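You operate a simulated robot arm through the tools that you are given. There is no shell and no other tool. Be economical: measure what you need, move in short steps, check, and stop when the job is done.

The job below is to be done with a simulated robot arm. You get a single attempt, and the scene is never put back.

## Task
Press BELT STOP, select HAND, open the gantry air, run one gantry cycle, then shut that air again.
Fine: one press of GANTRY CYCLE runs it; the three plates under the cups end whole on the standing belt; leave the other controls as they are.
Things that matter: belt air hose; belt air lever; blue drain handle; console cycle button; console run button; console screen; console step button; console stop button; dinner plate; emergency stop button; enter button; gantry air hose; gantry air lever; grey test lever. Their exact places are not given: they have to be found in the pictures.

Only the result counts: the job must be done as asked and must still hold three seconds after the hand-in. Knocking over, shifting, dropping, spilling or breaking anything else fails it.

## Robot
A 7-joint arm with a two-finger parallel gripper on a trunk, on a base that drives. Base frame: it is fixed to the floor where the robot stands at the start and does not move with it; the origin is under the middle of the robot, x ahead of it, y to its left, z up. Units: mm, degrees, N and s.
Its first joint turns from -166.0 to 166.0 degrees. Places, roughly: belt air hose [800, 500, 1000]; belt air lever [800, 500, 900]; blue drain handle [700, 200, 800]; console cycle button [600, -100, 900]; console run button [600, -100, 1000]; console screen [800, -700, 1000]; console step button [600, -200, 900]; console stop button [700, 0, 1000]; dinner plate [2000, 1000, 1000]; emergency stop button [900, -1100, 1000]; enter button [1000, -1000, 1000]; gantry air hose [800, 800, 1000]; gantry air lever [700, 700, 900]; grey test lever [700, 800, 900]; key switch [1100, -1000, 1100]; lamp test button [1000, -1100, 1000]. Payload 1.57 kg.
The TCP is the grasp point between the finger pads, 30 mm short of the fingertips. In the tool frame z runs along the fingers and y along their closing line. The gripper opens to 110 mm. The fingers are 24 mm wide and 12 mm thick; the gripper's body (48 by 112 mm) begins 78 mm behind the TCP.
Orientation is that of the tool frame in the base frame, as a unit quaternion [x, y, z, w]. With the fingers straight down and closing along the base's y, the tool's x points along the base's -x, its y along +y and its z along -z.

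## Interface
- The arm moves only by the tool jog_arm. Its argument "increments" is a list of rows, each a list of 7 numbers: the shift along the tool's x, y, z in units of 40 mm (1.0 is 40 mm), then the turn, a rotation vector about the tool's x, y, z in units of 4 degrees (1.0 is 4 degrees), then the finger opening in mm, from 0 to 110. In form: [[tx, ty, tz, wx, wy, wz, fingers], ...]. A call has 1 to 20 rows; each row shifts and turns the commanded pose from where the row before left it, along the tool's axes as they then stand. A call with a number of a shift or a turn outside -1 to 1 is refused whole. A row lasts 0.2 s, in which the tool goes at most 50 mm and 8.6 degrees; a call with a longer step from one row to the next is refused whole, and so is a gripper value outside its range. A pose out of reach is approached as far as the arm can. The call stops where the force on the tool passes 40 N (or 10 N more than at its start, if that is more) or the arm is blocked; 0.2 s more then pass. The fingers move at their own pace (about 108 mm/s each) and stop on an object; they squeeze with about 40 N. The grip force told is the motor's: it shows also when the fingers shut on nothing. Time passes only in rows, and 0.2 s behind the last, so rows that do not move let the fingers close. The reply holds the time, the measured pose of the TCP, the force on the tool along the base axes, the opening and the grip force, in the units named above and with some noise, with the torque about the TCP (base axes, N m) and any sound that the robot's microphone picked up, and new pictures: "views" is both (left out), scene, wrist or none.
- Cameras (640 x 400 px; columns grow to the right, rows downward): "scene" is now at [517.3, 210.3, 1360.2]; the picture's right is [0.14, -0.99, 0.00], its down [-0.44, -0.06, -0.89] and it looks along [0.89, 0.12, -0.45] (base axes); focal length 214 px, centre (320, 200). "wrist" rides on the gripper at [70, 16, -141] in the tool frame; the picture's right is [-0.23, 0.97, 0.00], its down [-0.86, -0.20, -0.48] and it looks along [-0.47, -0.11, 0.88] (tool axes); focal length 222 px, centre (320, 200).
- raise_lower(by): slides the trunk up (or, below 0, down) by that many mm; the arm and the scene camera ride with it, the base frame stays. It gives what a move gives, with no picture.
- roll_base(legs): drives the robot by 1 to 6 legs, each [ahead, left, turn to the left] in mm, mm and degrees, along the robot's own axes; the way and the turn of a leg run together, so that a leg with both is an arc; at most 1500 mm and 180 degrees a leg. The arm and the cameras ride along, it lands a little off, and it stops where it bumps. It gives what a move gives, and a new picture of the scene camera.
- head_to(pan, tilt): turns the head with the scene camera to pan (to the left, within 103 degrees either way) and tilt (down, from -29 to 69), counted from straight ahead of the robot. It gives what a move gives, and a new picture of the scene camera.
- probe_pixels(camera, pixels): for up to 12 pixels [column, row] of the newest picture of that camera ("zoom" is the newest enlarged one), the place [x, y, z] in the base frame of the surface seen there, good to about 2 mm. No time passes.
- inspect(camera, box): a new picture of the part [left, top, right, bottom] of that camera's present view, enlarged. No time passes.
- finish_job(): hands the job in; it is judged then, once.

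Go step by step. Measure first, check grasps and placings, and put right what went wrong. The budget is 80 turns and 260 pictures, counting those below and the enlarged ones. Unless the task says otherwise, let go and move clear before handing in, and close with one line.

The tools are called after ">>>" by a JSON object that holds its "name" and its "arguments". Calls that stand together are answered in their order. jog_arm: Moves the arm, as the interface text tells. Its arguments: {"type":"object","properties":{"increments":{"type":"array","items":{"type":"array","items":{"type":"number"}}},"views":{"type":"string","enum":["both","scene","wrist","none"]}},"required":["increments"]} The other tools are called the same way: raise_lower (by) slides the trunk up or down; roll_base (legs) drives the base; head_to (pan, tilt) turns the head that bears the scene camera; probe_pixels (camera, pixels) gives the place of the surface under pixels of a picture; inspect (camera, box) takes an enlarged picture of a part of a camera's view; finish_job () hands the job in.

At the start:

```text
time: 0.0
position: [616.5, 327.7, 1336.4]
ee_rot: [0.0, 1.0, 0.0, -0.018]
force: [0.4, -0.4, -0.5]
moment: [-0.01, -0.02, -0.01]
opening: 109.9
grip_force: 0.1
trunk travel left (down, up): [-383.0, 227.0]
robot x, y, heading: [-1.4, 0.3, 0.2]
head pan, tilt: [8.0, 26.6]
```

scene: 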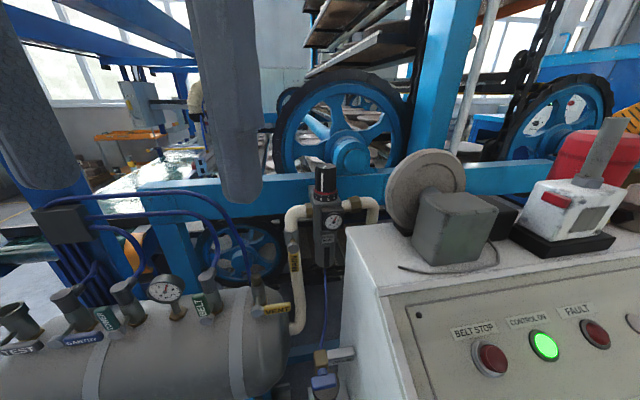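
wrist: 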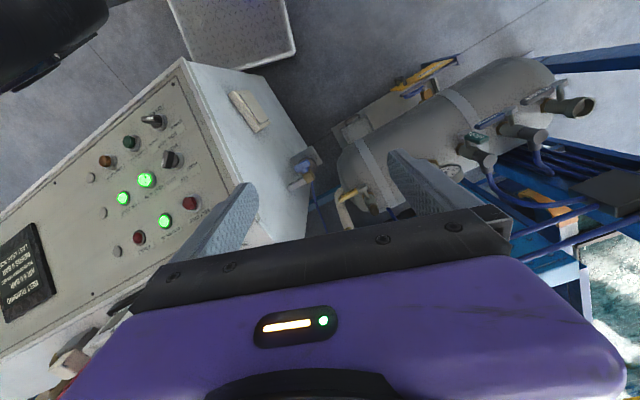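

The scene shows the console's BELT STOP button near (490,358) and the air tank with tagged levers at lower left. I'll zoom in on the console and the tank to read the labels.

>>> {"name": "inspect", "arguments": {"camera": "wrist", "box": [0, 50, 260, 350]}}

>>> {"name": "inspect", "arguments": {"camera": "scene", "box": [0, 180, 360, 400]}}

>>> {"name": "head_to", "arguments": {"pan": -25, "tilt": 50}}

```text
1.33 times, centred on (130, 200) of wrist
```

zoom: 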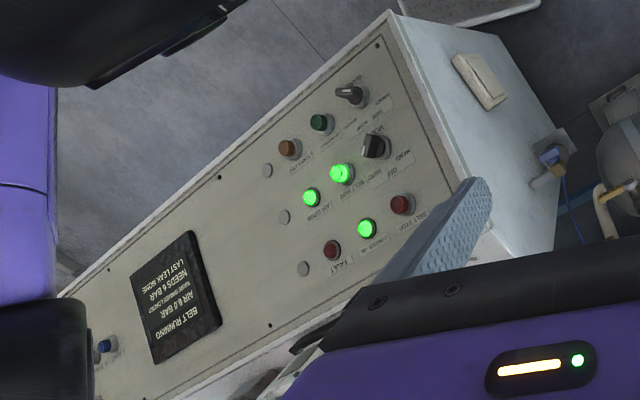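

```text
1.78 times, centred on (180, 290) of scene
```

zoom: 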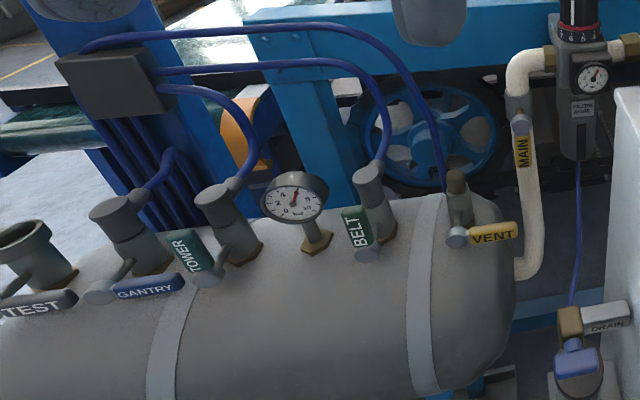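

```text
time: 1.0
position: [617.1, 326.9, 1334.6]
ee_rot: [0.0, 1.0, 0.001, -0.02]
force: [-0.5, 0.1, 0.7]
moment: [-0.03, 0.02, -0.02]
opening: 110.1
grip_force: 0.1
trunk travel left (down, up): [-383.0, 227.0]
robot x, y, heading: [-2.1, -0.6, -0.2]
head pan, tilt: [-25.0, 50.0]
```

scene: 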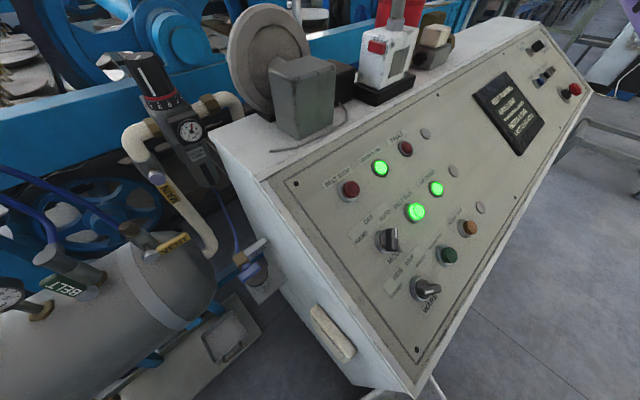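

The console is now in full view, with the selectors at (390,240) and (425,290). I'll zoom in to read its labels and the screen.

>>> {"name": "inspect", "arguments": {"camera": "scene", "box": [310, 120, 510, 245]}}

>>> {"name": "inspect", "arguments": {"camera": "scene", "box": [350, 210, 500, 310]}}

>>> {"name": "inspect", "arguments": {"camera": "scene", "box": [450, 20, 610, 160]}}

>>> {"name": "probe_pixels", "arguments": {"camera": "scene", "pixels": [[350, 188], [381, 169], [405, 149], [436, 188], [415, 212], [391, 239], [427, 290], [448, 256], [469, 228], [300, 215], [400, 330], [520, 190]]}}

```text
3.20 times, centred on (410, 182) of scene
```

zoom: 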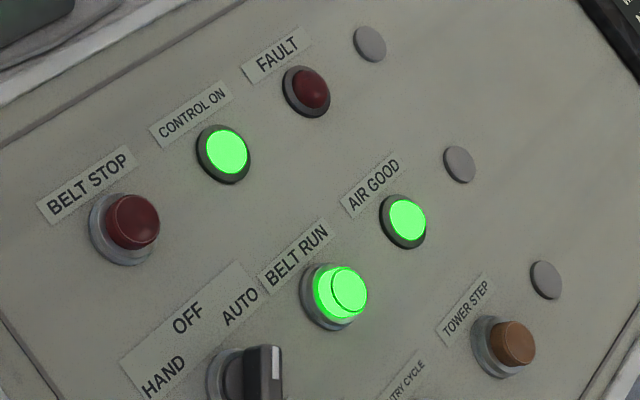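

```text
4.00 times, centred on (425, 260) of scene
```

zoom: 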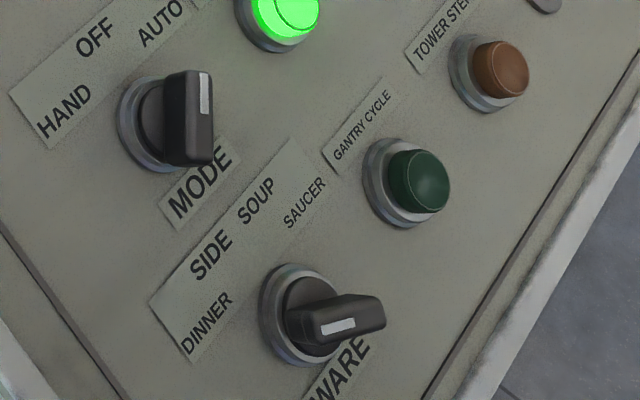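

```text
2.86 times, centred on (530, 90) of scene
```

zoom: 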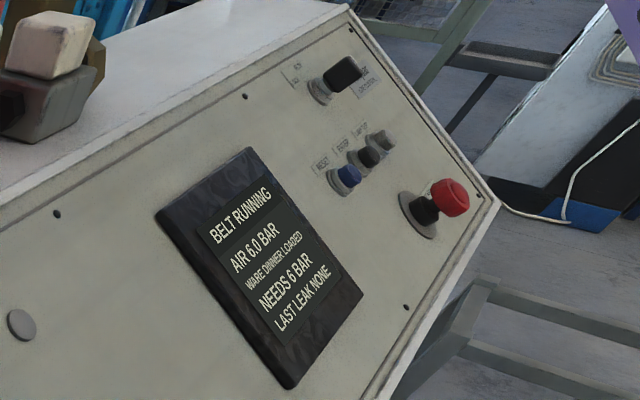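

```text
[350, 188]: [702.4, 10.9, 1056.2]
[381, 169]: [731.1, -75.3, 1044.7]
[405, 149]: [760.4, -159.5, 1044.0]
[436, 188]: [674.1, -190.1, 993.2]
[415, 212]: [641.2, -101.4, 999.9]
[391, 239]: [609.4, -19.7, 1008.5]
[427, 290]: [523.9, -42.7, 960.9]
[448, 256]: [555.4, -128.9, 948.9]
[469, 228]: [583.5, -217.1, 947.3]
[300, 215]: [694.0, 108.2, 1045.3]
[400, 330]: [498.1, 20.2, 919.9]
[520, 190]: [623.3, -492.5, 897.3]
```

The labels read clearly: BELT STOP at (702,11,1056), MODE knob at (609,-20,1008) and GANTRY CYCLE at (555,-129,949). Next I'll look left at the gantry and the valves.

>>> {"name": "head_to", "arguments": {"pan": 35, "tilt": 10}}

>>> {"name": "head_to", "arguments": {"pan": 35, "tilt": 45}}

```text
time: 2.3
position: [617.9, 328.6, 1335.1]
ee_rot: [0.0, 1.0, 0.001, -0.02]
force: [0.1, -0.5, 0.3]
moment: [-0.03, -0.03, 0.0]
opening: 110.2
grip_force: 0.1
trunk travel left (down, up): [-383.0, 227.0]
robot x, y, heading: [-1.5, 2.1, 0.0]
head pan, tilt: [35.0, 10.0]
```

scene: 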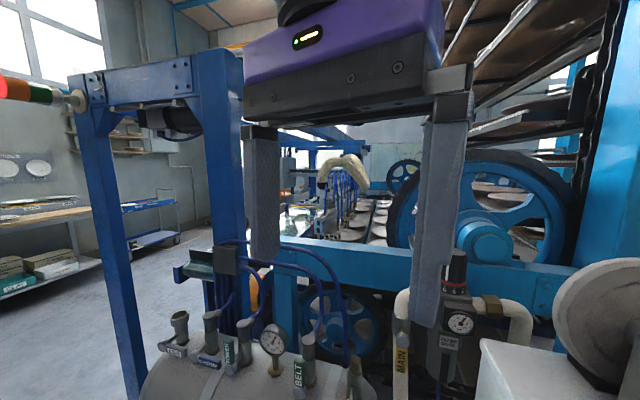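

```text
time: 3.3
position: [617.1, 326.7, 1335.7]
ee_rot: [-0.001, 1.0, 0.001, -0.02]
force: [0.0, -0.4, 1.3]
moment: [-0.02, 0.03, -0.03]
opening: 110.1
grip_force: 0.0
trunk travel left (down, up): [-383.0, 227.0]
robot x, y, heading: [0.1, 3.1, 0.1]
head pan, tilt: [35.0, 45.0]
```

scene: 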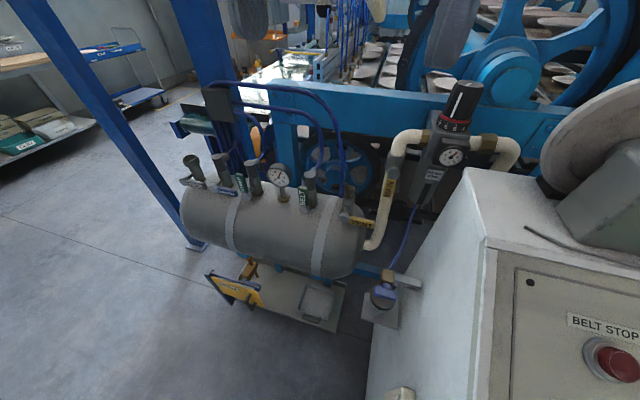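

>>> {"name": "inspect", "arguments": {"camera": "scene", "box": [165, 130, 325, 230]}}

>>> {"name": "inspect", "arguments": {"camera": "scene", "box": [230, 0, 420, 110]}}

>>> {"name": "inspect", "arguments": {"camera": "scene", "box": [190, 250, 350, 340]}}

>>> {"name": "probe_pixels", "arguments": {"camera": "scene", "pixels": [[191, 162], [219, 160], [253, 164], [309, 175], [196, 182], [220, 188], [237, 184], [298, 197], [280, 176], [238, 215], [365, 222], [385, 290]]}}

```text
4.00 times, centred on (245, 180) of scene
```

zoom: 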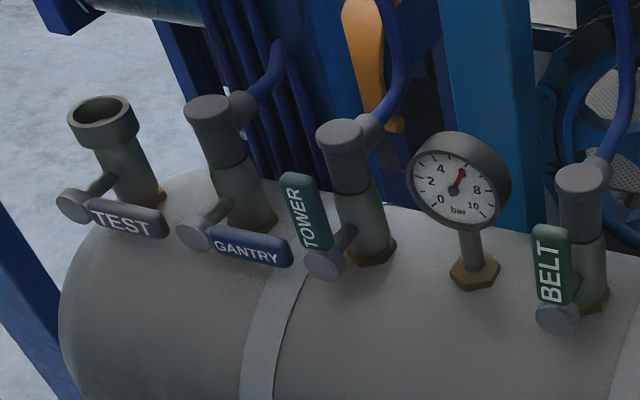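

```text
3.37 times, centred on (325, 55) of scene
```

zoom: 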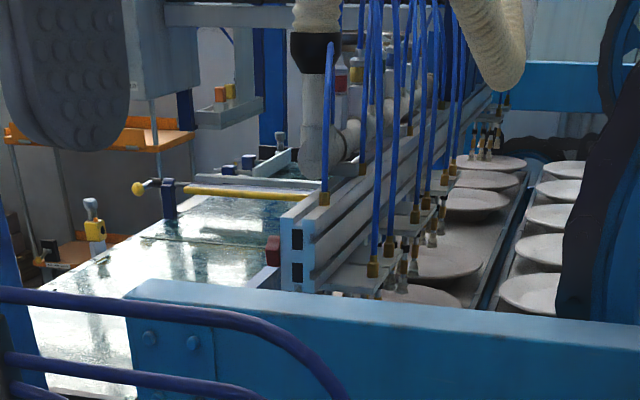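

```text
4.00 times, centred on (270, 295) of scene
```

zoom: 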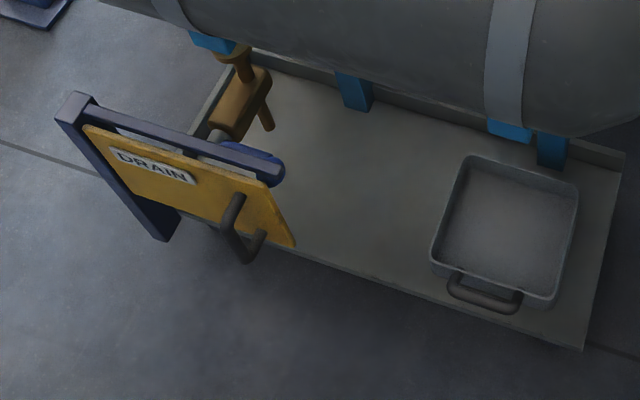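

```text
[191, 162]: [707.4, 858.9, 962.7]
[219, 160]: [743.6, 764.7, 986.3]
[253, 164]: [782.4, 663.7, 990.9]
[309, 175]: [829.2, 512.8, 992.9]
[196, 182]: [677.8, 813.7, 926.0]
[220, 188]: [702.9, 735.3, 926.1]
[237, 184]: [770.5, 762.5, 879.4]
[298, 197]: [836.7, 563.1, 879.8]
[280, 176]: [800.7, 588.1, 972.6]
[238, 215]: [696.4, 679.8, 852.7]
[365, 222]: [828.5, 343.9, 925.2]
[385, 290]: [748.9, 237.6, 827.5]
```

The BELT and TOWER handles stand upright (open), while GANTRY and TEST lie crosswise (shut), and the gauge reads about 6 bar. I want one parking spot that reaches both the console and the GANTRY lever, so I'll probe the posts on the left for clearance first.

>>> {"name": "probe_pixels", "arguments": {"camera": "scene", "pixels": [[60, 40], [110, 115], [190, 243], [25, 5], [205, 60], [60, 130], [222, 110], [230, 285], [100, 300]]}}

>>> {"name": "head_to", "arguments": {"pan": 95, "tilt": 35}}

```text
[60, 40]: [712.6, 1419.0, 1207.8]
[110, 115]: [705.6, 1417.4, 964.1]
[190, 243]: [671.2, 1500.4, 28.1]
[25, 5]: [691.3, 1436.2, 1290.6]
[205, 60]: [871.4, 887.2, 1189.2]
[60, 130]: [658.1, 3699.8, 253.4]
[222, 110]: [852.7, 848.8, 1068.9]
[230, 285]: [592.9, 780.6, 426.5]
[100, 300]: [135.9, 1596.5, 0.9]
```

```text
time: 4.6
position: [618.3, 328.3, 1334.6]
ee_rot: [0.0, 1.0, 0.0, -0.02]
force: [-0.9, 0.8, 0.8]
moment: [0.0, 0.02, -0.03]
opening: 110.1
grip_force: 0.1
trunk travel left (down, up): [-383.0, 227.0]
robot x, y, heading: [-2.3, -1.9, -0.0]
head pan, tilt: [95.0, 35.0]
```

scene: 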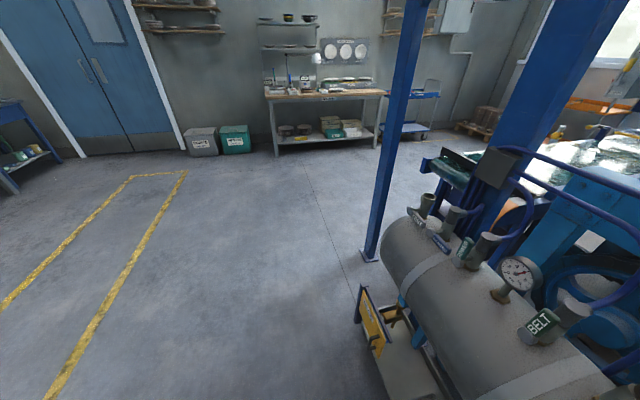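

The floor to the left is open and the posts are well clear (nearest at x≈690, y≈1430). I'll drive 100 mm back, then 400 mm left.

>>> {"name": "head_to", "arguments": {"pan": -15, "tilt": 35}}

>>> {"name": "roll_base", "arguments": {"legs": [[-100, 0, 0], [0, 400, 0]]}}

```text
time: 6.5
position: [618.2, 327.1, 1335.0]
ee_rot: [0.0, 1.0, 0.001, -0.019]
force: [0.5, -0.4, 0.8]
moment: [0.03, 0.0, 0.01]
opening: 110.0
grip_force: 0.1
trunk travel left (down, up): [-383.0, 227.0]
robot x, y, heading: [-3.3, 0.1, 0.2]
head pan, tilt: [-15.0, 35.0]
```

scene: 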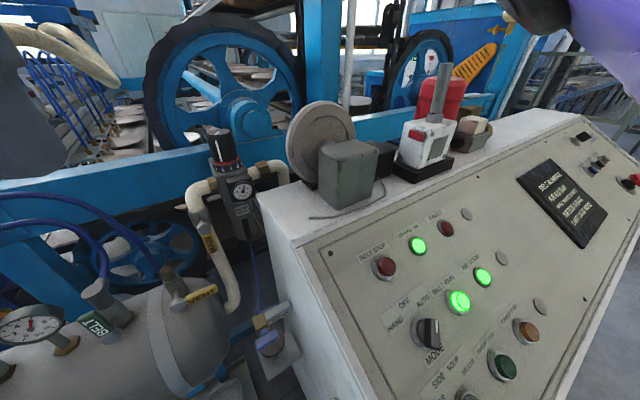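

```text
time: 9.7
position: [522.1, 722.3, 1335.9]
ee_rot: [0.005, 1.0, 0.001, -0.02]
force: [-0.3, -0.5, 0.4]
moment: [0.0, 0.0, -0.03]
opening: 109.8
grip_force: 0.0
trunk travel left (down, up): [-383.0, 227.0]
robot x, y, heading: [-98.8, 401.5, -0.6]
head pan, tilt: [-15.0, 35.0]
```

scene: 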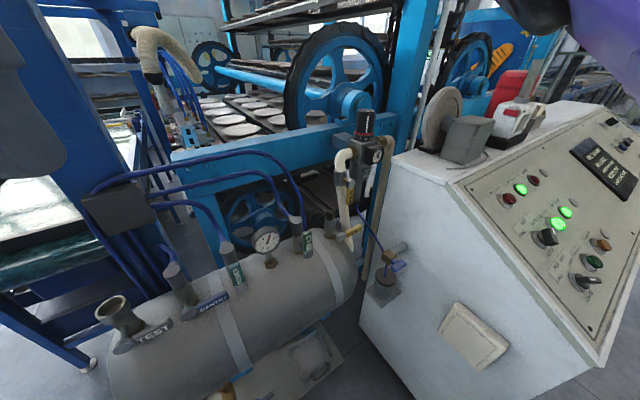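

The robot is now at (-99,401) and both the console and the tank are in reach. I'll turn the tool to the panel's heading, close the fingers and swing over toward BELT STOP, staying high.

>>> {"name": "jog_arm", "arguments": {"increments": [[0, 0, 0, 0, -0.575, 0, 0], [0, 0, 0, 0, 0, -0.99, 0], [0, 0, 0, 0, 0, -0.99, 0], [0, 0, 0, 0, 0, -0.99, 0], [0, 0, 0, 0, 0, -0.99, 0], [0, 0, 0, 0, 0, -0.99, 0]], "views": "none"}}

>>> {"name": "jog_arm", "arguments": {"increments": [[0.229, -0.982, 0.119, 0, 0, 0, 0], [0.229, -0.982, 0.119, 0, 0, 0, 0], [0.229, -0.982, 0.119, 0, 0, 0, 0], [0.229, -0.982, 0.119, 0, 0, 0, 0], [0.229, -0.982, 0.119, 0, 0, 0, 0], [0.229, -0.982, 0.119, 0, 0, 0, 0], [0.229, -0.982, 0.119, 0, 0, 0, 0], [0.229, -0.982, 0.119, 0, 0, 0, 0], [0.229, -0.982, 0.119, 0, 0, 0, 0], [0.229, -0.982, 0.119, 0, 0, 0, 0], [0.229, -0.982, 0.119, 0, 0, 0, 0], [0.229, -0.982, 0.119, 0, 0, 0, 0], [0.229, -0.982, 0.119, 0, 0, 0, 0], [0.229, -0.982, 0.119, 0, 0, 0, 0], [0.229, -0.982, 0.119, 0, 0, 0, 0], [0.229, -0.982, 0.119, 0, 0, 0, 0], [0.229, -0.982, 0.119, 0, 0, 0, 0], [0.229, -0.982, 0.119, 0, 0, 0, 0]], "views": "none"}}

>>> {"name": "jog_arm", "arguments": {"increments": [[0, 0, 0, 0, -0.925, 0, 0], [0, 0, 0, 0, -0.925, 0, 0], [0, 0, 0, 0, -0.925, 0, 0], [0, 0, 0, 0, -0.925, 0, 0], [0, 0, 0, 0, -0.925, 0, 0], [0, 0, 0, 0, -0.925, 0, 0], [0, 0, 0, 0, -0.925, 0, 0], [0, 0, 0, 0, -0.925, 0, 0], [0, 0, 0, 0, 0, 0, 0]]}}

```text
time: 11.1
position: [522.7, 722.7, 1336.0]
ee_rot: [-0.168, 0.986, 0.001, 0.0]
force: [-0.1, 0.0, -0.2]
moment: [0.01, 0.02, 0.0]
opening: 0.0
grip_force: 21.6
trunk travel left (down, up): [-383.0, 227.0]
robot x, y, heading: [-99.4, 400.5, -0.6]
head pan, tilt: [-15.0, 35.0]
```

```text
time: 14.9
position: [574.5, 137.1, 1220.4]
ee_rot: [-0.166, 0.986, 0.0, 0.001]
force: [0.2, 0.7, -0.4]
moment: [0.01, 0.0, -0.03]
opening: 0.0
grip_force: 21.7
out of reach, approached as far as the arm can: row 15, 16, 17, 18
trunk travel left (down, up): [-383.0, 227.0]
robot x, y, heading: [-101.0, 397.8, -0.5]
head pan, tilt: [-15.0, 35.0]
```

```text
time: 16.9
position: [571.9, 137.7, 1220.7]
ee_rot: [-0.161, 0.953, 0.043, 0.252]
force: [0.6, 0.1, 1.2]
moment: [0.01, -0.01, 0.0]
opening: 0.1
grip_force: 21.3
trunk travel left (down, up): [-383.0, 227.0]
robot x, y, heading: [-96.6, 400.4, -0.7]
head pan, tilt: [-15.0, 35.0]
```

scene: 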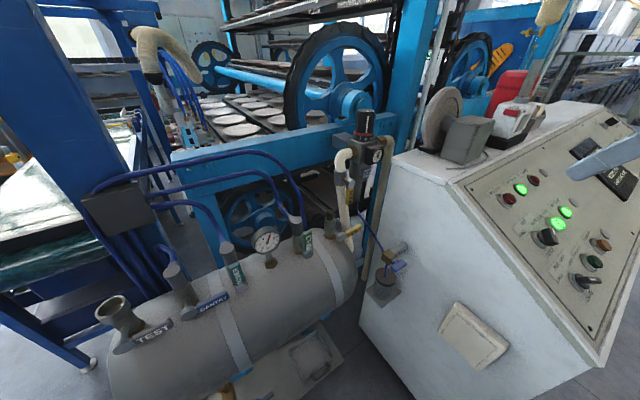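
wrist: 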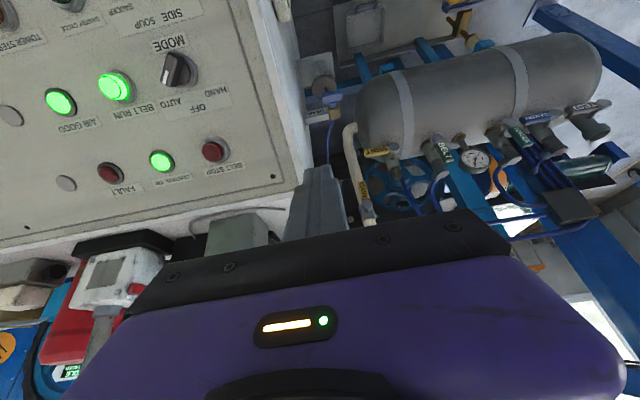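

The swing stopped short at (572,138,1221), but the orientation now matches the panel. I'll try moving on toward BELT STOP with the tilted tool.

>>> {"name": "jog_arm", "arguments": {"increments": [[0.05, -0.81, 0.57, 0, 0, 0, 0], [0.05, -0.81, 0.57, 0, 0, 0, 0], [0.05, -0.81, 0.57, 0, 0, 0, 0], [0.05, -0.81, 0.57, 0, 0, 0, 0], [0.05, -0.81, 0.57, 0, 0, 0, 0], [0, 0, 0, 0, 0, 0, 0]], "views": "none"}}

```text
time: 18.3
position: [581.4, 136.2, 1200.2]
ee_rot: [-0.16, 0.954, 0.043, 0.251]
force: [0.9, -0.1, -1.0]
moment: [-0.03, 0.04, 0.0]
opening: 0.2
grip_force: 21.5
out of reach, approached as far as the arm can: row 1, 2, 3, 4, 5
trunk travel left (down, up): [-383.0, 227.0]
robot x, y, heading: [-100.2, 400.7, -0.6]
head pan, tilt: [-15.0, 35.0]
```

All five rows came back out of reach, so I suspect a wrist joint limit. A press doesn't depend on the tool's yaw, so I'll spin the tool 40° about its own axis and try again.

>>> {"name": "jog_arm", "arguments": {"increments": [[0, 0, 0, 0, 0, 1, 0], [0, 0, 0, 0, 0, 1, 0], [0, 0, 0, 0, 0, 1, 0], [0, 0, 0, 0, 0, 1, 0], [0, 0, 0, 0, 0, 1, 0], [0, 0, 0, 0, 0, 1, 0], [0, 0, 0, 0, 0, 1, 0], [0, 0, 0, 0, 0, 1, 0], [0, 0, 0, 0, 0, 1, 0], [0, 0, 0, 0, 0, 1, 0], [-0.48, -0.63, 0.456, 0, 0, 0, 0], [-0.48, -0.63, 0.456, 0, 0, 0, 0], [-0.48, -0.63, 0.456, 0, 0, 0, 0], [-0.48, -0.63, 0.456, 0, 0, 0, 0], [-0.48, -0.63, 0.456, 0, 0, 0, 0], [0, 0, 0, 0, 0, 0, 0]]}}

```text
time: 21.7
position: [672.6, -0.3, 1116.2]
ee_rot: [0.175, 0.951, 0.126, 0.222]
force: [0.5, 0.4, 0.4]
moment: [0.0, 0.0, 0.01]
opening: 0.3
grip_force: 21.4
trunk travel left (down, up): [-383.0, 227.0]
robot x, y, heading: [-102.0, 400.0, -0.4]
head pan, tilt: [-15.0, 35.0]
```

scene: 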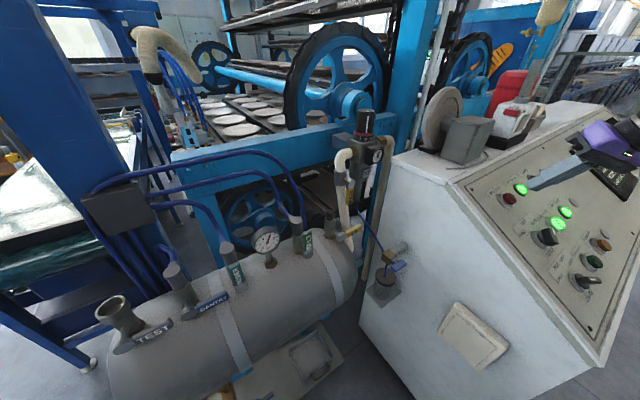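
wrist: 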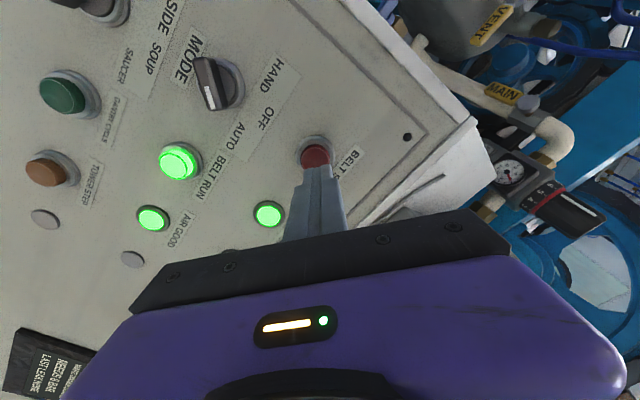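

The yaw spin worked: the closed fingers now point at BELT STOP, seen at (314,157) in the wrist picture. I'll measure the button and the knob from here before pressing.

>>> {"name": "probe_pixels", "arguments": {"camera": "wrist", "pixels": [[314, 157], [214, 84], [201, 63], [212, 103], [228, 80], [320, 133], [62, 95], [220, 190], [350, 120]]}}

>>> {"name": "inspect", "arguments": {"camera": "wrist", "box": [120, 20, 360, 200]}}

```text
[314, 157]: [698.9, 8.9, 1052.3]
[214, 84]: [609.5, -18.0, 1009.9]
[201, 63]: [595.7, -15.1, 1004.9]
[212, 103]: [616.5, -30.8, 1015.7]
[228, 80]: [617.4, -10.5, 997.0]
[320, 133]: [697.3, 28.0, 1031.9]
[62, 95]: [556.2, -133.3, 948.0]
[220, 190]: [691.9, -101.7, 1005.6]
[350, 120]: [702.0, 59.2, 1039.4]
```

```text
2.22 times, centred on (240, 110) of wrist
```

zoom: 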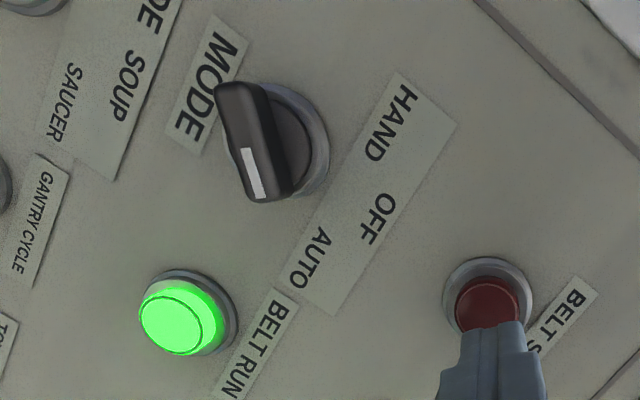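

The white end of the MODE handle points at AUTO, about 45° right of up, so HAND is about 90° counterclockwise from there. BELT STOP is 38 mm ahead of the fingertips, and I'll press it now.

>>> {"name": "jog_arm", "arguments": {"increments": [[0, 0, 0.5, 0, 0, 0, 0], [0, 0, 0.35, 0, 0, 0, 0], [0, 0, 0.1, 0, 0, 0, 0], [0, 0, 0.1, 0, 0, 0, 0], [0, 0, 0.1, 0, 0, 0, 0], [0, 0, 0, 0, 0, 0, 0]]}}

```text
time: 23.1
position: [694.6, 7.5, 1079.4]
ee_rot: [0.174, 0.951, 0.127, 0.222]
force: [-1.8, -1.1, 0.7]
moment: [-0.05, 0.03, -0.01]
opening: 0.0
grip_force: 20.8
trunk travel left (down, up): [-383.0, 227.0]
robot x, y, heading: [-99.5, 403.0, -0.8]
head pan, tilt: [-15.0, 35.0]
heard: click
```

scene: 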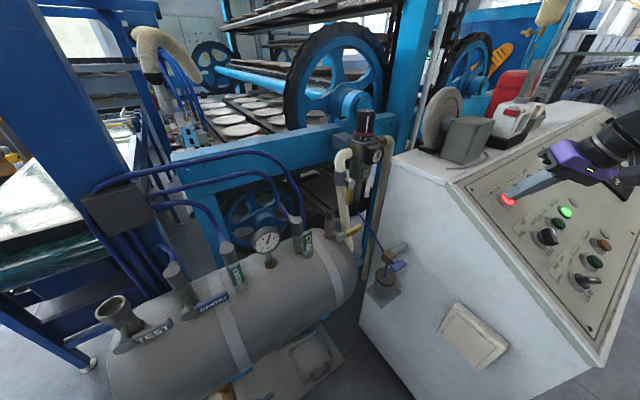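
wrist: 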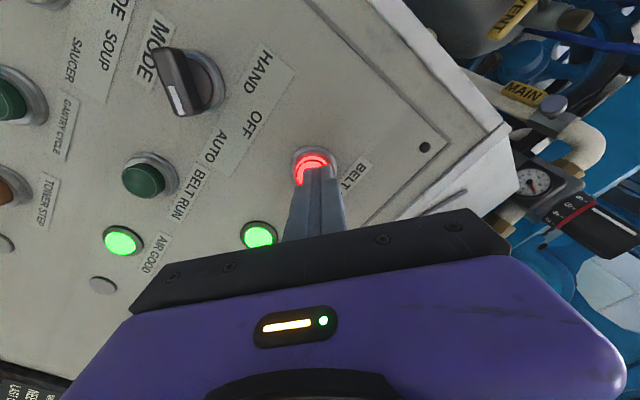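

A click was heard, the BELT STOP lamp lit and BELT RUN went dark, so the belt is stopped. I'll back off and move above the MODE knob.

>>> {"name": "jog_arm", "arguments": {"increments": [[0, 0, -0.4, 0, 0, 0, 0], [0, 0, -0.85, 0, 0, 0, 0], [0.743, -0.594, -0.454, 0, 0, 0, 40], [0.743, -0.594, -0.454, 0, 0, 0, 40], [0.743, -0.594, -0.454, 0, 0, 0, 40], [0, 0, 0, 0, 0, 0, 40]], "views": "wrist"}}

>>> {"name": "jog_arm", "arguments": {"increments": [[0, 0, 0, 0, 0, 1, 40], [0, 0, 0, 0, 0, 1, 40], [0, 0, 0, 0, 0, 1, 40], [0, 0, 0, 0, 0, 1, 40], [0, 0, 0, 0, 0, 1, 40], [0, 0, 0, 0, 0, 1, 40], [0, 0, 0, 0, 0, 1, 40], [0, 0, 0, 0, 0, 1, 40], [0, 0, 0, 0, 0, 1, 40], [0, 0, 0, 0, 0, 1, 40], [0, 0, 0, 0, 0, 1, 40], [0, 0, 0, 0, 0, 1, 40], [0, 0, 0, 0, 0, 1, 40], [0, 0, 0, 0, 0, 1, 40], [0, 0, 0, 0, 0, 1, 40], [0, 0, 0, 0, 0, 1, 40]], "views": "wrist"}}

```text
time: 24.5
position: [551.3, -38.8, 1110.8]
ee_rot: [0.173, 0.951, 0.127, 0.223]
force: [0.2, 0.0, 0.9]
moment: [0.01, -0.02, 0.01]
opening: 39.9
grip_force: 0.1
trunk travel left (down, up): [-383.0, 227.0]
robot x, y, heading: [-94.8, 401.9, -0.5]
head pan, tilt: [-15.0, 35.0]
```

wrist: 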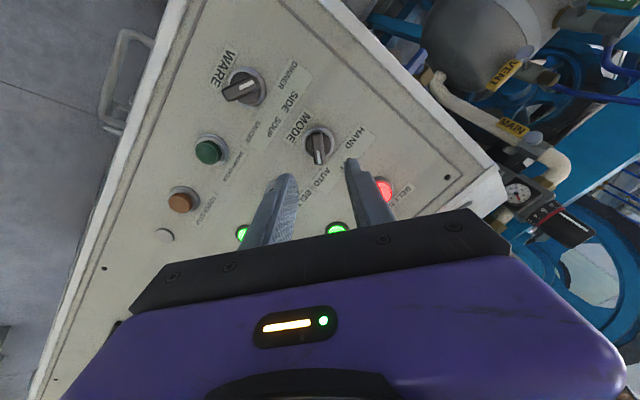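

```text
time: 27.9
position: [550.7, -40.4, 1113.4]
ee_rot: [0.652, 0.714, 0.225, 0.12]
force: [0.4, 0.1, 0.3]
moment: [0.0, 0.0, -0.03]
opening: 40.1
grip_force: 0.1
trunk travel left (down, up): [-383.0, 227.0]
robot x, y, heading: [-96.9, 402.1, -0.8]
head pan, tilt: [-15.0, 35.0]
```

wrist: 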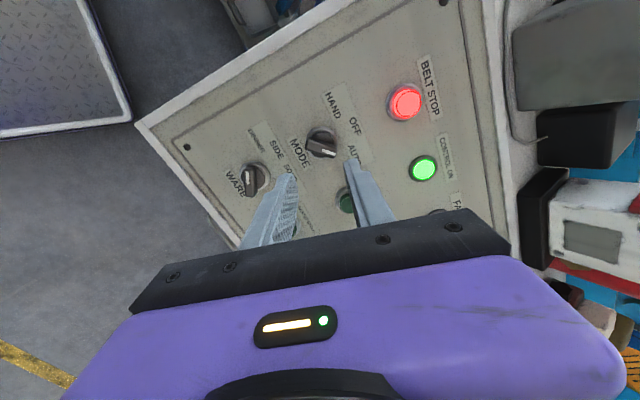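

The 64° spin went through with no reach limit. I'll keep turning to about φ=225° so that the later 90° counterclockwise turn stays in range.

>>> {"name": "jog_arm", "arguments": {"increments": [[0, 0, 0, 0, 0, 1, 40], [0, 0, 0, 0, 0, 1, 40], [0, 0, 0, 0, 0, 1, 40], [0, 0, 0, 0, 0, 1, 40], [0, 0, 0, 0, 0, 1, 40], [0, 0, 0, 0, 0, 1, 40], [0, 0, 0, 0, 0, 1, 40], [0, 0, 0, 0, 0, 1, 40], [0, 0, 0, 0, 0, 1, 40], [0, 0, 0, 0, 0, 1, 40], [0, 0, 0, 0, 0, 1, 40], [0, 0, 0, 0, 0, 1, 40], [0, 0, 0, 0, 0, 1, 40], [0, 0, 0, 0, 0, 1, 40], [0, 0, 0, 0, 0, 1, 40], [0, 0, 0, 0, 0, 1, 40]], "views": "none"}}

>>> {"name": "jog_arm", "arguments": {"increments": [[0, 0, 0, 0, 0, 1, 40], [0, 0, 0, 0, 0, 1, 40], [0, 0, 0, 0, 0, 1, 40], [0, 0, 0, 0, 0, 1, 40], [0, 0, 0, 0, 0, 1, 40], [0, 0, 0, 0, 0, 1, 40], [0, 0, 0, 0, 0, 1, 40], [0, 0, 0, 0, 0, 1, 40], [0, 0, 0, 0, 0, 1, 40], [0, 0, 0, 0, 0, 1, 40], [0, 0, 0, 0, 0, 1, 40], [0, 0, 0, 0, 0, 1, 40], [0, 0, 0, 0, 0, 1, 40], [0, 0, 0, 0, 0, 1, 40], [0, 0, 0, 0, 0, 0.25, 40], [0, 0, 0, 0, 0, 0, 40]], "views": "wrist"}}

>>> {"name": "inspect", "arguments": {"camera": "wrist", "box": [240, 100, 400, 200]}}

```text
time: 31.3
position: [549.8, -41.2, 1112.2]
ee_rot: [0.931, 0.26, 0.254, -0.017]
force: [-0.4, -0.5, -0.4]
moment: [0.02, 0.0, 0.02]
opening: 39.9
grip_force: 0.0
trunk travel left (down, up): [-383.0, 227.0]
robot x, y, heading: [-102.4, 401.1, -0.9]
head pan, tilt: [-15.0, 35.0]
```

```text
time: 34.7
position: [550.6, -42.4, 1111.1]
ee_rot: [0.942, -0.217, 0.217, -0.136]
force: [1.0, -0.5, -0.8]
moment: [0.0, 0.0, -0.01]
opening: 40.0
grip_force: 0.1
trunk travel left (down, up): [-383.0, 227.0]
robot x, y, heading: [-97.3, 398.7, -0.7]
head pan, tilt: [-15.0, 35.0]
```

wrist: 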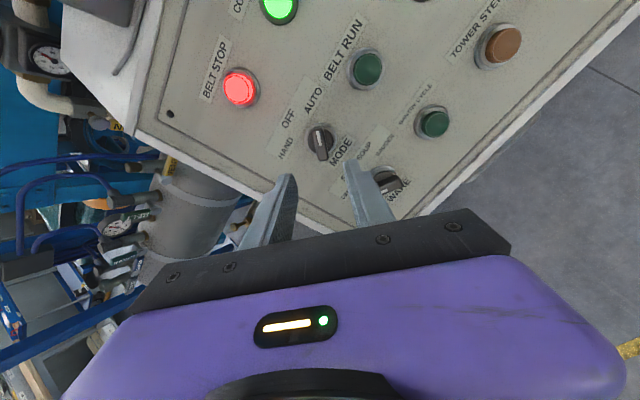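

```text
4.00 times, centred on (320, 150) of wrist
```

zoom: 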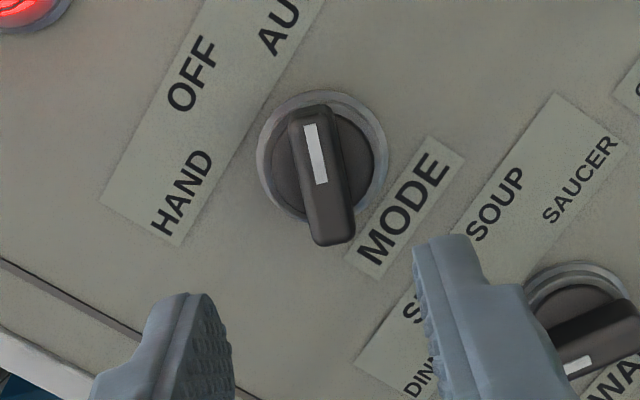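

The knob fills the zoom with its handle running from (315,112) to (332,235). I'll probe its ends, edges and ring.

>>> {"name": "probe_pixels", "arguments": {"camera": "zoom", "pixels": [[306, 116], [328, 234], [315, 150], [323, 195], [262, 150], [384, 158], [325, 92], [290, 212], [280, 160], [370, 160]]}}

```text
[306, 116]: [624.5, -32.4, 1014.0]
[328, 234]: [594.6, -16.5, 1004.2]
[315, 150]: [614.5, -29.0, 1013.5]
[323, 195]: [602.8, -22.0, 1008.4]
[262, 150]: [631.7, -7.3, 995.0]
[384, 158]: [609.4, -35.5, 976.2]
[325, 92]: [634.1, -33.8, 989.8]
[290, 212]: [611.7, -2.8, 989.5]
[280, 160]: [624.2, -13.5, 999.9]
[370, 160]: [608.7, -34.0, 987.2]
```

The handle lies 45° right of up, centred at (609,-25,1009), and the gripper is already lined up with it. I'll descend 102 mm and close on it.

>>> {"name": "jog_arm", "arguments": {"increments": [[0.045, 0.017, 0.8, 0, 0, 0, 40], [0.045, 0.017, 0.8, 0, 0, 0, 40], [0, 0, 0.5, 0, 0, 0, 40], [0, 0, 0.3, 0, 0, 0, 40], [0, 0, 0.14, 0, 0, 0, 40], [0, 0, 0, 0, 0, 0, 40], [0, 0, 0, 0, 0, 0, 0], [0, 0, 0, 0, 0, 0, 0]], "views": "wrist"}}

>>> {"name": "inspect", "arguments": {"camera": "wrist", "box": [240, 100, 400, 200]}}

```text
time: 36.5
position: [599.6, -28.0, 1025.6]
ee_rot: [0.942, -0.217, 0.216, -0.136]
force: [0.6, -5.3, -5.5]
moment: [-0.39, -0.47, -0.28]
opening: 14.0
grip_force: 30.2
trunk travel left (down, up): [-383.0, 227.0]
robot x, y, heading: [-99.1, 397.5, -0.6]
head pan, tilt: [-15.0, 35.0]
```

wrist: 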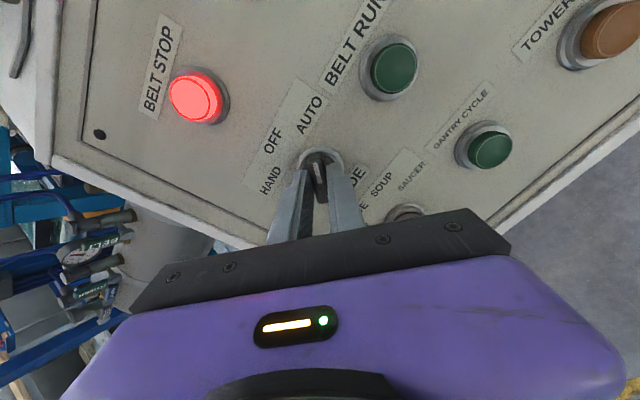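

```text
4.00 times, centred on (320, 150) of wrist
```

zoom: 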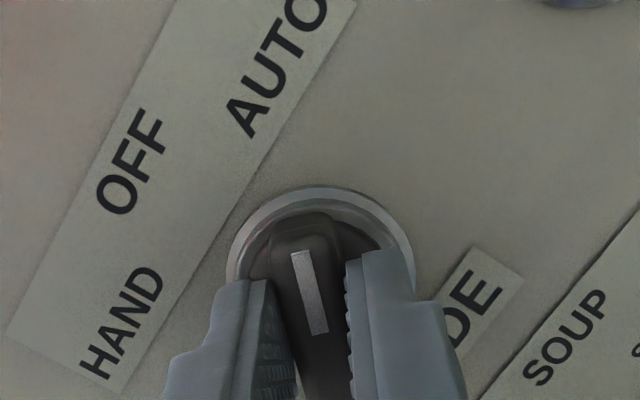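

The fingers hold the handle at a 14 mm opening. I'll start turning counterclockwise toward HAND.

>>> {"name": "jog_arm", "arguments": {"increments": [[0, 0, 0, 0, 0, -1, 0], [0, 0, 0, 0, 0, -1, 0], [0, 0, 0, 0, 0, -1, 0], [0, 0, 0, 0, 0, -1, 0], [0, 0, 0, 0, 0, -1, 0], [0, 0, 0, 0, 0, -1, 0], [0, 0, 0, 0, 0, -1, 0], [0, 0, 0, 0, 0, -1, 0], [0, 0, 0, 0, 0, -1, 0], [0, 0, 0, 0, 0, -1, 0], [0, 0, 0, 0, 0, -1, 0], [0, 0, 0, 0, 0, 0, 0]], "views": "wrist"}}

```text
time: 39.1
position: [599.1, -26.6, 1026.2]
ee_rot: [0.955, 0.153, 0.251, -0.045]
force: [-6.7, 4.2, 6.4]
moment: [-0.42, 0.67, -0.1]
opening: 14.0
grip_force: 30.2
trunk travel left (down, up): [-383.0, 227.0]
robot x, y, heading: [-101.5, 398.0, -0.6]
head pan, tilt: [-15.0, 35.0]
```

wrist: 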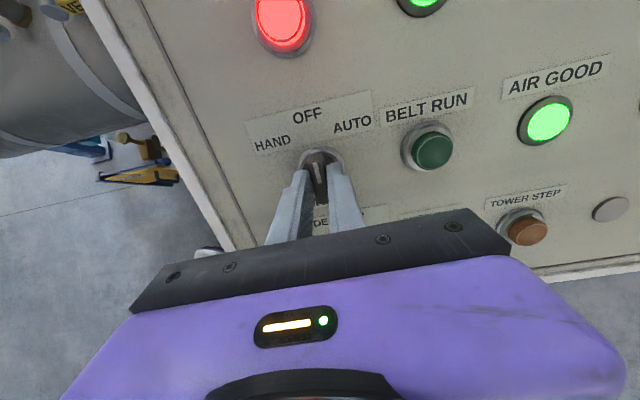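

The knob has come to OFF with low forces, so I'll carry on another 46° to HAND.

>>> {"name": "jog_arm", "arguments": {"increments": [[0, 0, 0, 0, 0, -1, 0], [0, 0, 0, 0, 0, -1, 0], [0, 0, 0, 0, 0, -1, 0], [0, 0, 0, 0, 0, -1, 0], [0, 0, 0, 0, 0, -1, 0], [0, 0, 0, 0, 0, -1, 0], [0, 0, 0, 0, 0, -1, 0], [0, 0, 0, 0, 0, -1, 0], [0, 0, 0, 0, 0, -1, 0], [0, 0, 0, 0, 0, -1, 0], [0, 0, 0, 0, 0, -1, 0], [0, 0, 0, 0, 0, -0.5, 0], [0, 0, 0, 0, 0, 0, 0]], "views": "wrist"}}

```text
time: 41.9
position: [599.1, -24.5, 1025.3]
ee_rot: [0.819, 0.514, 0.249, 0.056]
force: [-21.9, 18.1, 2.2]
moment: [0.65, 0.26, -0.51]
opening: 13.9
grip_force: 30.0
trunk travel left (down, up): [-383.0, 227.0]
robot x, y, heading: [-101.2, 399.3, -0.5]
head pan, tilt: [-15.0, 35.0]
```

wrist: 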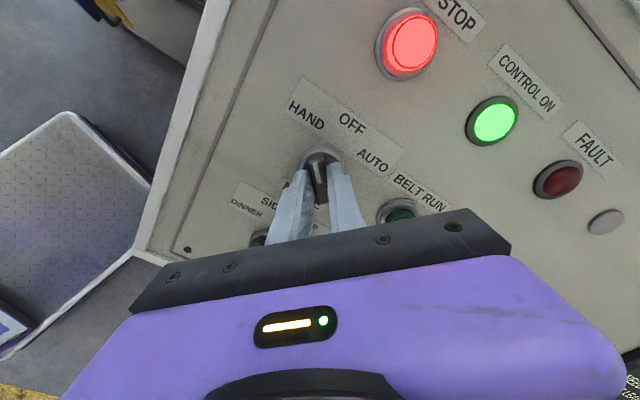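

The handle now points at HAND. I'll open, back out along the tool axis and check the knob.

>>> {"name": "jog_arm", "arguments": {"increments": [[0, 0, 0, 0, 0, 0, 40], [0, 0, 0, 0, 0, 0, 40], [0, 0, -0.3, 0, 0, 0, 40], [0, 0, -0.7, 0, 0, 0, 40], [0, 0, -1, 0, 0, 0, 40], [0, 0, 0, 0, 0, 0, 40]], "views": "wrist"}}

>>> {"name": "inspect", "arguments": {"camera": "wrist", "box": [200, 60, 440, 210]}}

>>> {"name": "head_to", "arguments": {"pan": -30, "tilt": 35}}

>>> {"name": "inspect", "arguments": {"camera": "scene", "box": [280, 80, 560, 255]}}

```text
time: 43.3
position: [562.1, -41.2, 1092.9]
ee_rot: [0.819, 0.514, 0.249, 0.057]
force: [0.0, -0.6, 0.4]
moment: [0.01, 0.01, 0.01]
opening: 40.1
grip_force: 0.0
trunk travel left (down, up): [-383.0, 227.0]
robot x, y, heading: [-100.2, 398.9, -0.7]
head pan, tilt: [-15.0, 35.0]
```

wrist: 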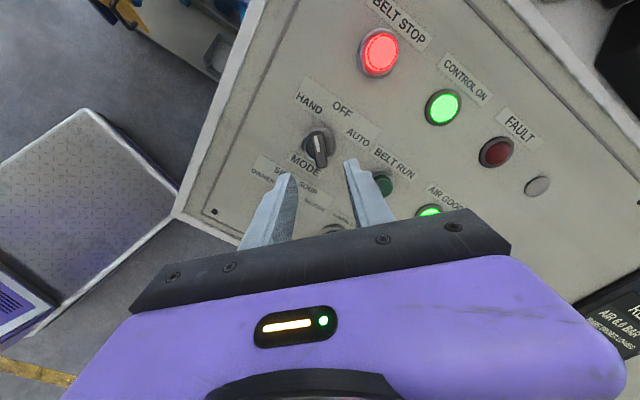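

```text
2.67 times, centred on (320, 135) of wrist
```

zoom: 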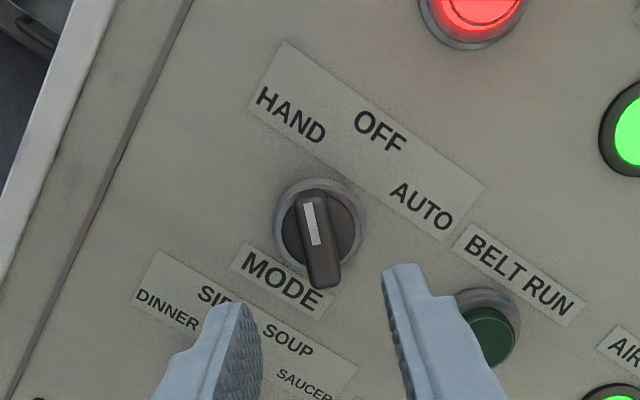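

```text
time: 44.1
position: [562.2, -41.2, 1093.2]
ee_rot: [0.818, 0.514, 0.25, 0.056]
force: [-0.5, 0.4, -0.3]
moment: [0.0, 0.0, -0.01]
opening: 39.9
grip_force: 0.0
trunk travel left (down, up): [-383.0, 227.0]
robot x, y, heading: [-99.1, 397.2, -0.5]
head pan, tilt: [-30.0, 35.0]
```

scene: 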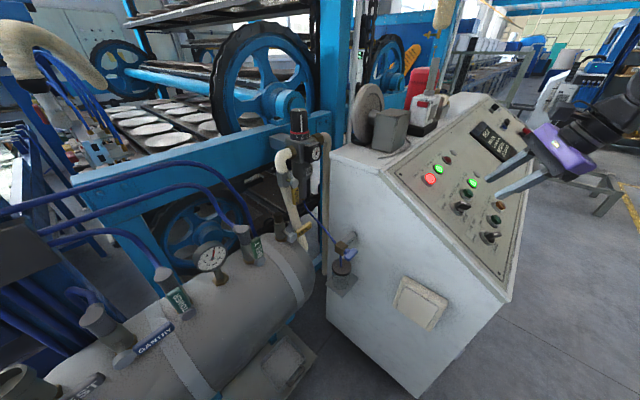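

```text
2.29 times, centred on (420, 168) of scene
```

zoom: 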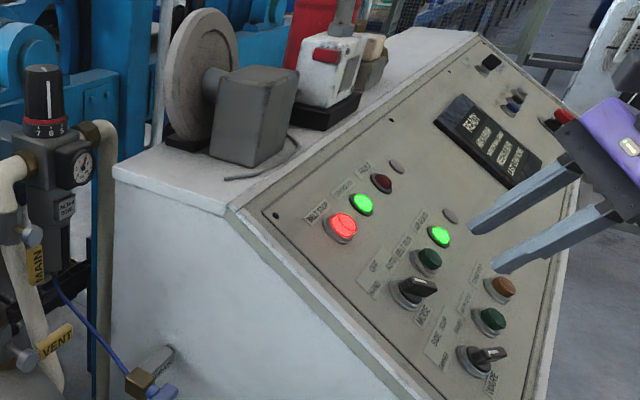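

The knob is at HAND and the screen reads READY. Next I'll swing up and left toward the tank, keeping this tool orientation for the translation.

>>> {"name": "jog_arm", "arguments": {"increments": [[0, 0, -0.8, 0, 0, 0, 0], [0.907, -0.377, -0.159, 0, 0, 0, 0], [0.907, -0.377, -0.159, 0, 0, 0, 0], [0.907, -0.377, -0.159, 0, 0, 0, 0], [0.907, -0.377, -0.159, 0, 0, 0, 0], [0.907, -0.377, -0.159, 0, 0, 0, 0], [0.907, -0.377, -0.159, 0, 0, 0, 0], [0.907, -0.377, -0.159, 0, 0, 0, 0], [0.907, -0.377, -0.159, 0, 0, 0, 0], [0.907, -0.377, -0.159, 0, 0, 0, 0], [0.907, -0.377, -0.159, 0, 0, 0, 0], [0.907, -0.377, -0.159, 0, 0, 0, 0], [0.907, -0.377, -0.159, 0, 0, 0, 0], [0.907, -0.377, -0.159, 0, 0, 0, 0], [0.907, -0.377, -0.159, 0, 0, 0, 0], [0.907, -0.377, -0.159, 0, 0, 0, 0]], "views": "none"}}

>>> {"name": "jog_arm", "arguments": {"increments": [[0, 0, 0, 0, 0, -1, 0], [0, 0, 0, 0, 0, -1, 0], [0, 0, 0, 0, 0, -1, 0], [0, 0, 0, 0, 0, -1, 0], [0, 0, 0, 0, 0, -1, 0], [0, 0, 0, 0, 0, -1, 0], [0, 0, 0, 0, 0, -1, 0], [0, 0, 0, 0, 0, -1, 0], [0, 0, 0, 0, 0, -1, 0], [0, 0, 0, 0, 0, -1, 0], [0, 0, 0, 0, 0, -1, 0], [0, 0, 0, 0, 0, -1, 0], [0, 0, 0, 0, 0, -1, 0], [0, 0, 0, 0, 0, -1, 0], [0, 0, 0, 0, 0, -1, 0], [0, 0, 0, 0, 0, -1, 0], [0, 0, 0, 0, 0, -1, 0]], "views": "none"}}

>>> {"name": "jog_arm", "arguments": {"increments": [[0, 0, 0, 0, 0, -1, 0], [0, 0, 0, 0, 0, -1, 0], [0, 0, 0, 0, 0, -1, 0], [0, 0, 0, 0, 0, -1, 0], [0, 0, 0, 0, 0, -1, 0], [0, 0, 0, 0, 0, -1, 0], [0, 0, 0, 0, 0, -1, 0], [0, 0, 0, 0, 0, -1, 0], [0, 0, 0, 0, 0, -1, 0], [0, 0, 0, 0, 0, -1, 0], [0, 0, 0, 0, 0, -1, 0], [0, 0, 0, 0, 0, -1, 0], [0, 0, 0, 0, 0, -1, 0], [0, 0, 0, 0, 0, -1, 0], [0, 0, 0, 0, 0, -1, 0], [0, 0, 0, 0, 0, -1, 0], [0, 0, 0, 0, 0, -1, 0]]}}

```text
time: 47.1
position: [516.9, 410.2, 1282.8]
ee_rot: [0.829, 0.479, 0.288, -0.025]
force: [-0.1, 0.9, 0.1]
moment: [0.01, 0.02, 0.0]
opening: 0.2
grip_force: 21.5
trunk travel left (down, up): [-383.0, 227.0]
robot x, y, heading: [-98.2, 396.3, -0.4]
head pan, tilt: [-30.0, 35.0]
stopped in row 14: the arm was blocked; the commanded pose is now the measured one
```

```text
time: 50.7
position: [516.9, 409.5, 1282.6]
ee_rot: [0.418, 0.861, 0.252, 0.14]
force: [-0.1, 0.4, 0.2]
moment: [0.03, -0.01, -0.02]
opening: 0.0
grip_force: 21.2
trunk travel left (down, up): [-383.0, 227.0]
robot x, y, heading: [-97.2, 401.4, -0.6]
head pan, tilt: [-30.0, 35.0]
```

```text
time: 54.3
position: [516.0, 410.4, 1283.4]
ee_rot: [-0.136, 0.948, 0.131, 0.257]
force: [0.0, -0.2, -0.2]
moment: [0.02, -0.01, -0.01]
opening: 0.0
grip_force: 20.7
trunk travel left (down, up): [-383.0, 227.0]
robot x, y, heading: [-101.7, 403.1, -0.6]
head pan, tilt: [-30.0, 35.0]
```

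scene: 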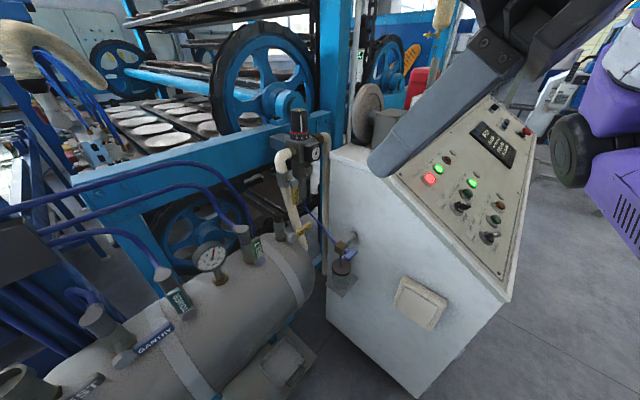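
wrist: 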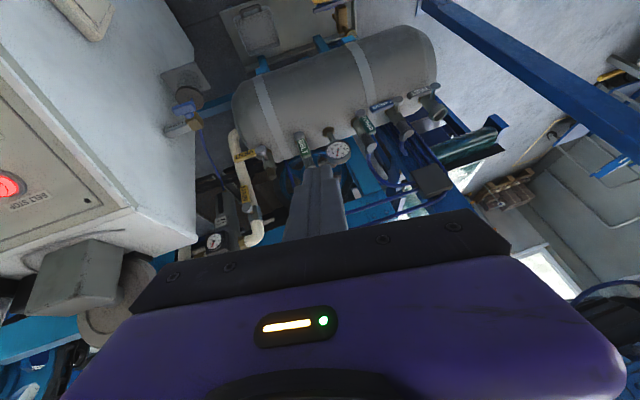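

The swing was blocked at (517,410,1283), most likely by the head, since the scene camera rides at about (417,610,1360). I'll look at the GANTRY valve from the scene camera before planning a lower path.

>>> {"name": "head_to", "arguments": {"pan": 10, "tilt": 50}}

>>> {"name": "inspect", "arguments": {"camera": "scene", "box": [160, 80, 400, 230]}}

```text
time: 55.4
position: [515.5, 409.5, 1282.4]
ee_rot: [-0.133, 0.948, 0.13, 0.258]
force: [-0.6, 0.0, 0.3]
moment: [0.0, -0.02, 0.0]
opening: 0.1
grip_force: 21.1
trunk travel left (down, up): [-383.0, 227.0]
robot x, y, heading: [-100.2, 399.5, -0.7]
head pan, tilt: [10.0, 50.0]
```

scene: 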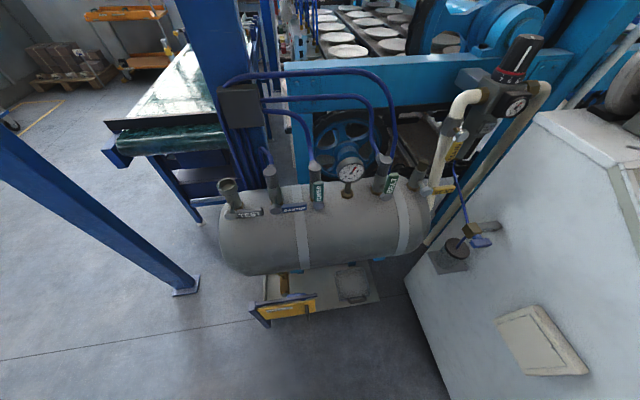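

```text
2.67 times, centred on (280, 155) of scene
```

zoom: 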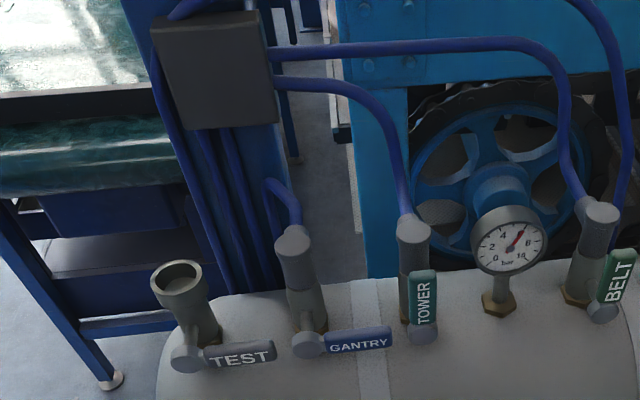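

The GANTRY valve is now clearly visible from the front. I'll probe its pivot, handle and surroundings.

>>> {"name": "probe_pixels", "arguments": {"camera": "zoom", "pixels": [[306, 344], [335, 342], [360, 340], [388, 335], [305, 318], [295, 260], [295, 238], [415, 335], [422, 300], [425, 275], [350, 375], [272, 350]]}}

>>> {"name": "inspect", "arguments": {"camera": "scene", "box": [255, 155, 335, 215]}}

```text
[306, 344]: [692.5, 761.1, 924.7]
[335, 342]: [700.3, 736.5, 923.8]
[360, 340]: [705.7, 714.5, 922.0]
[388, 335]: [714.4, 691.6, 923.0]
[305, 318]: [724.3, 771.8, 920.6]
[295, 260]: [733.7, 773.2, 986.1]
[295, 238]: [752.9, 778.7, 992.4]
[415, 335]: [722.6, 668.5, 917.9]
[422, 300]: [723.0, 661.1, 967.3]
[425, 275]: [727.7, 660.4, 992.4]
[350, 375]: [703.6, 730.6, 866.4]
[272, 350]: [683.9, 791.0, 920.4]
```

```text
6.67 times, centred on (295, 185) of scene
```

zoom: 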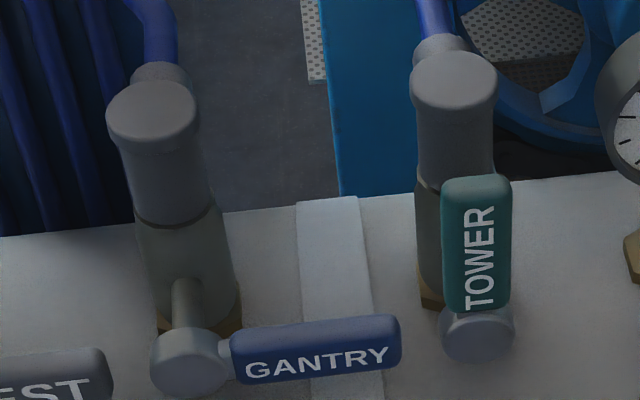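

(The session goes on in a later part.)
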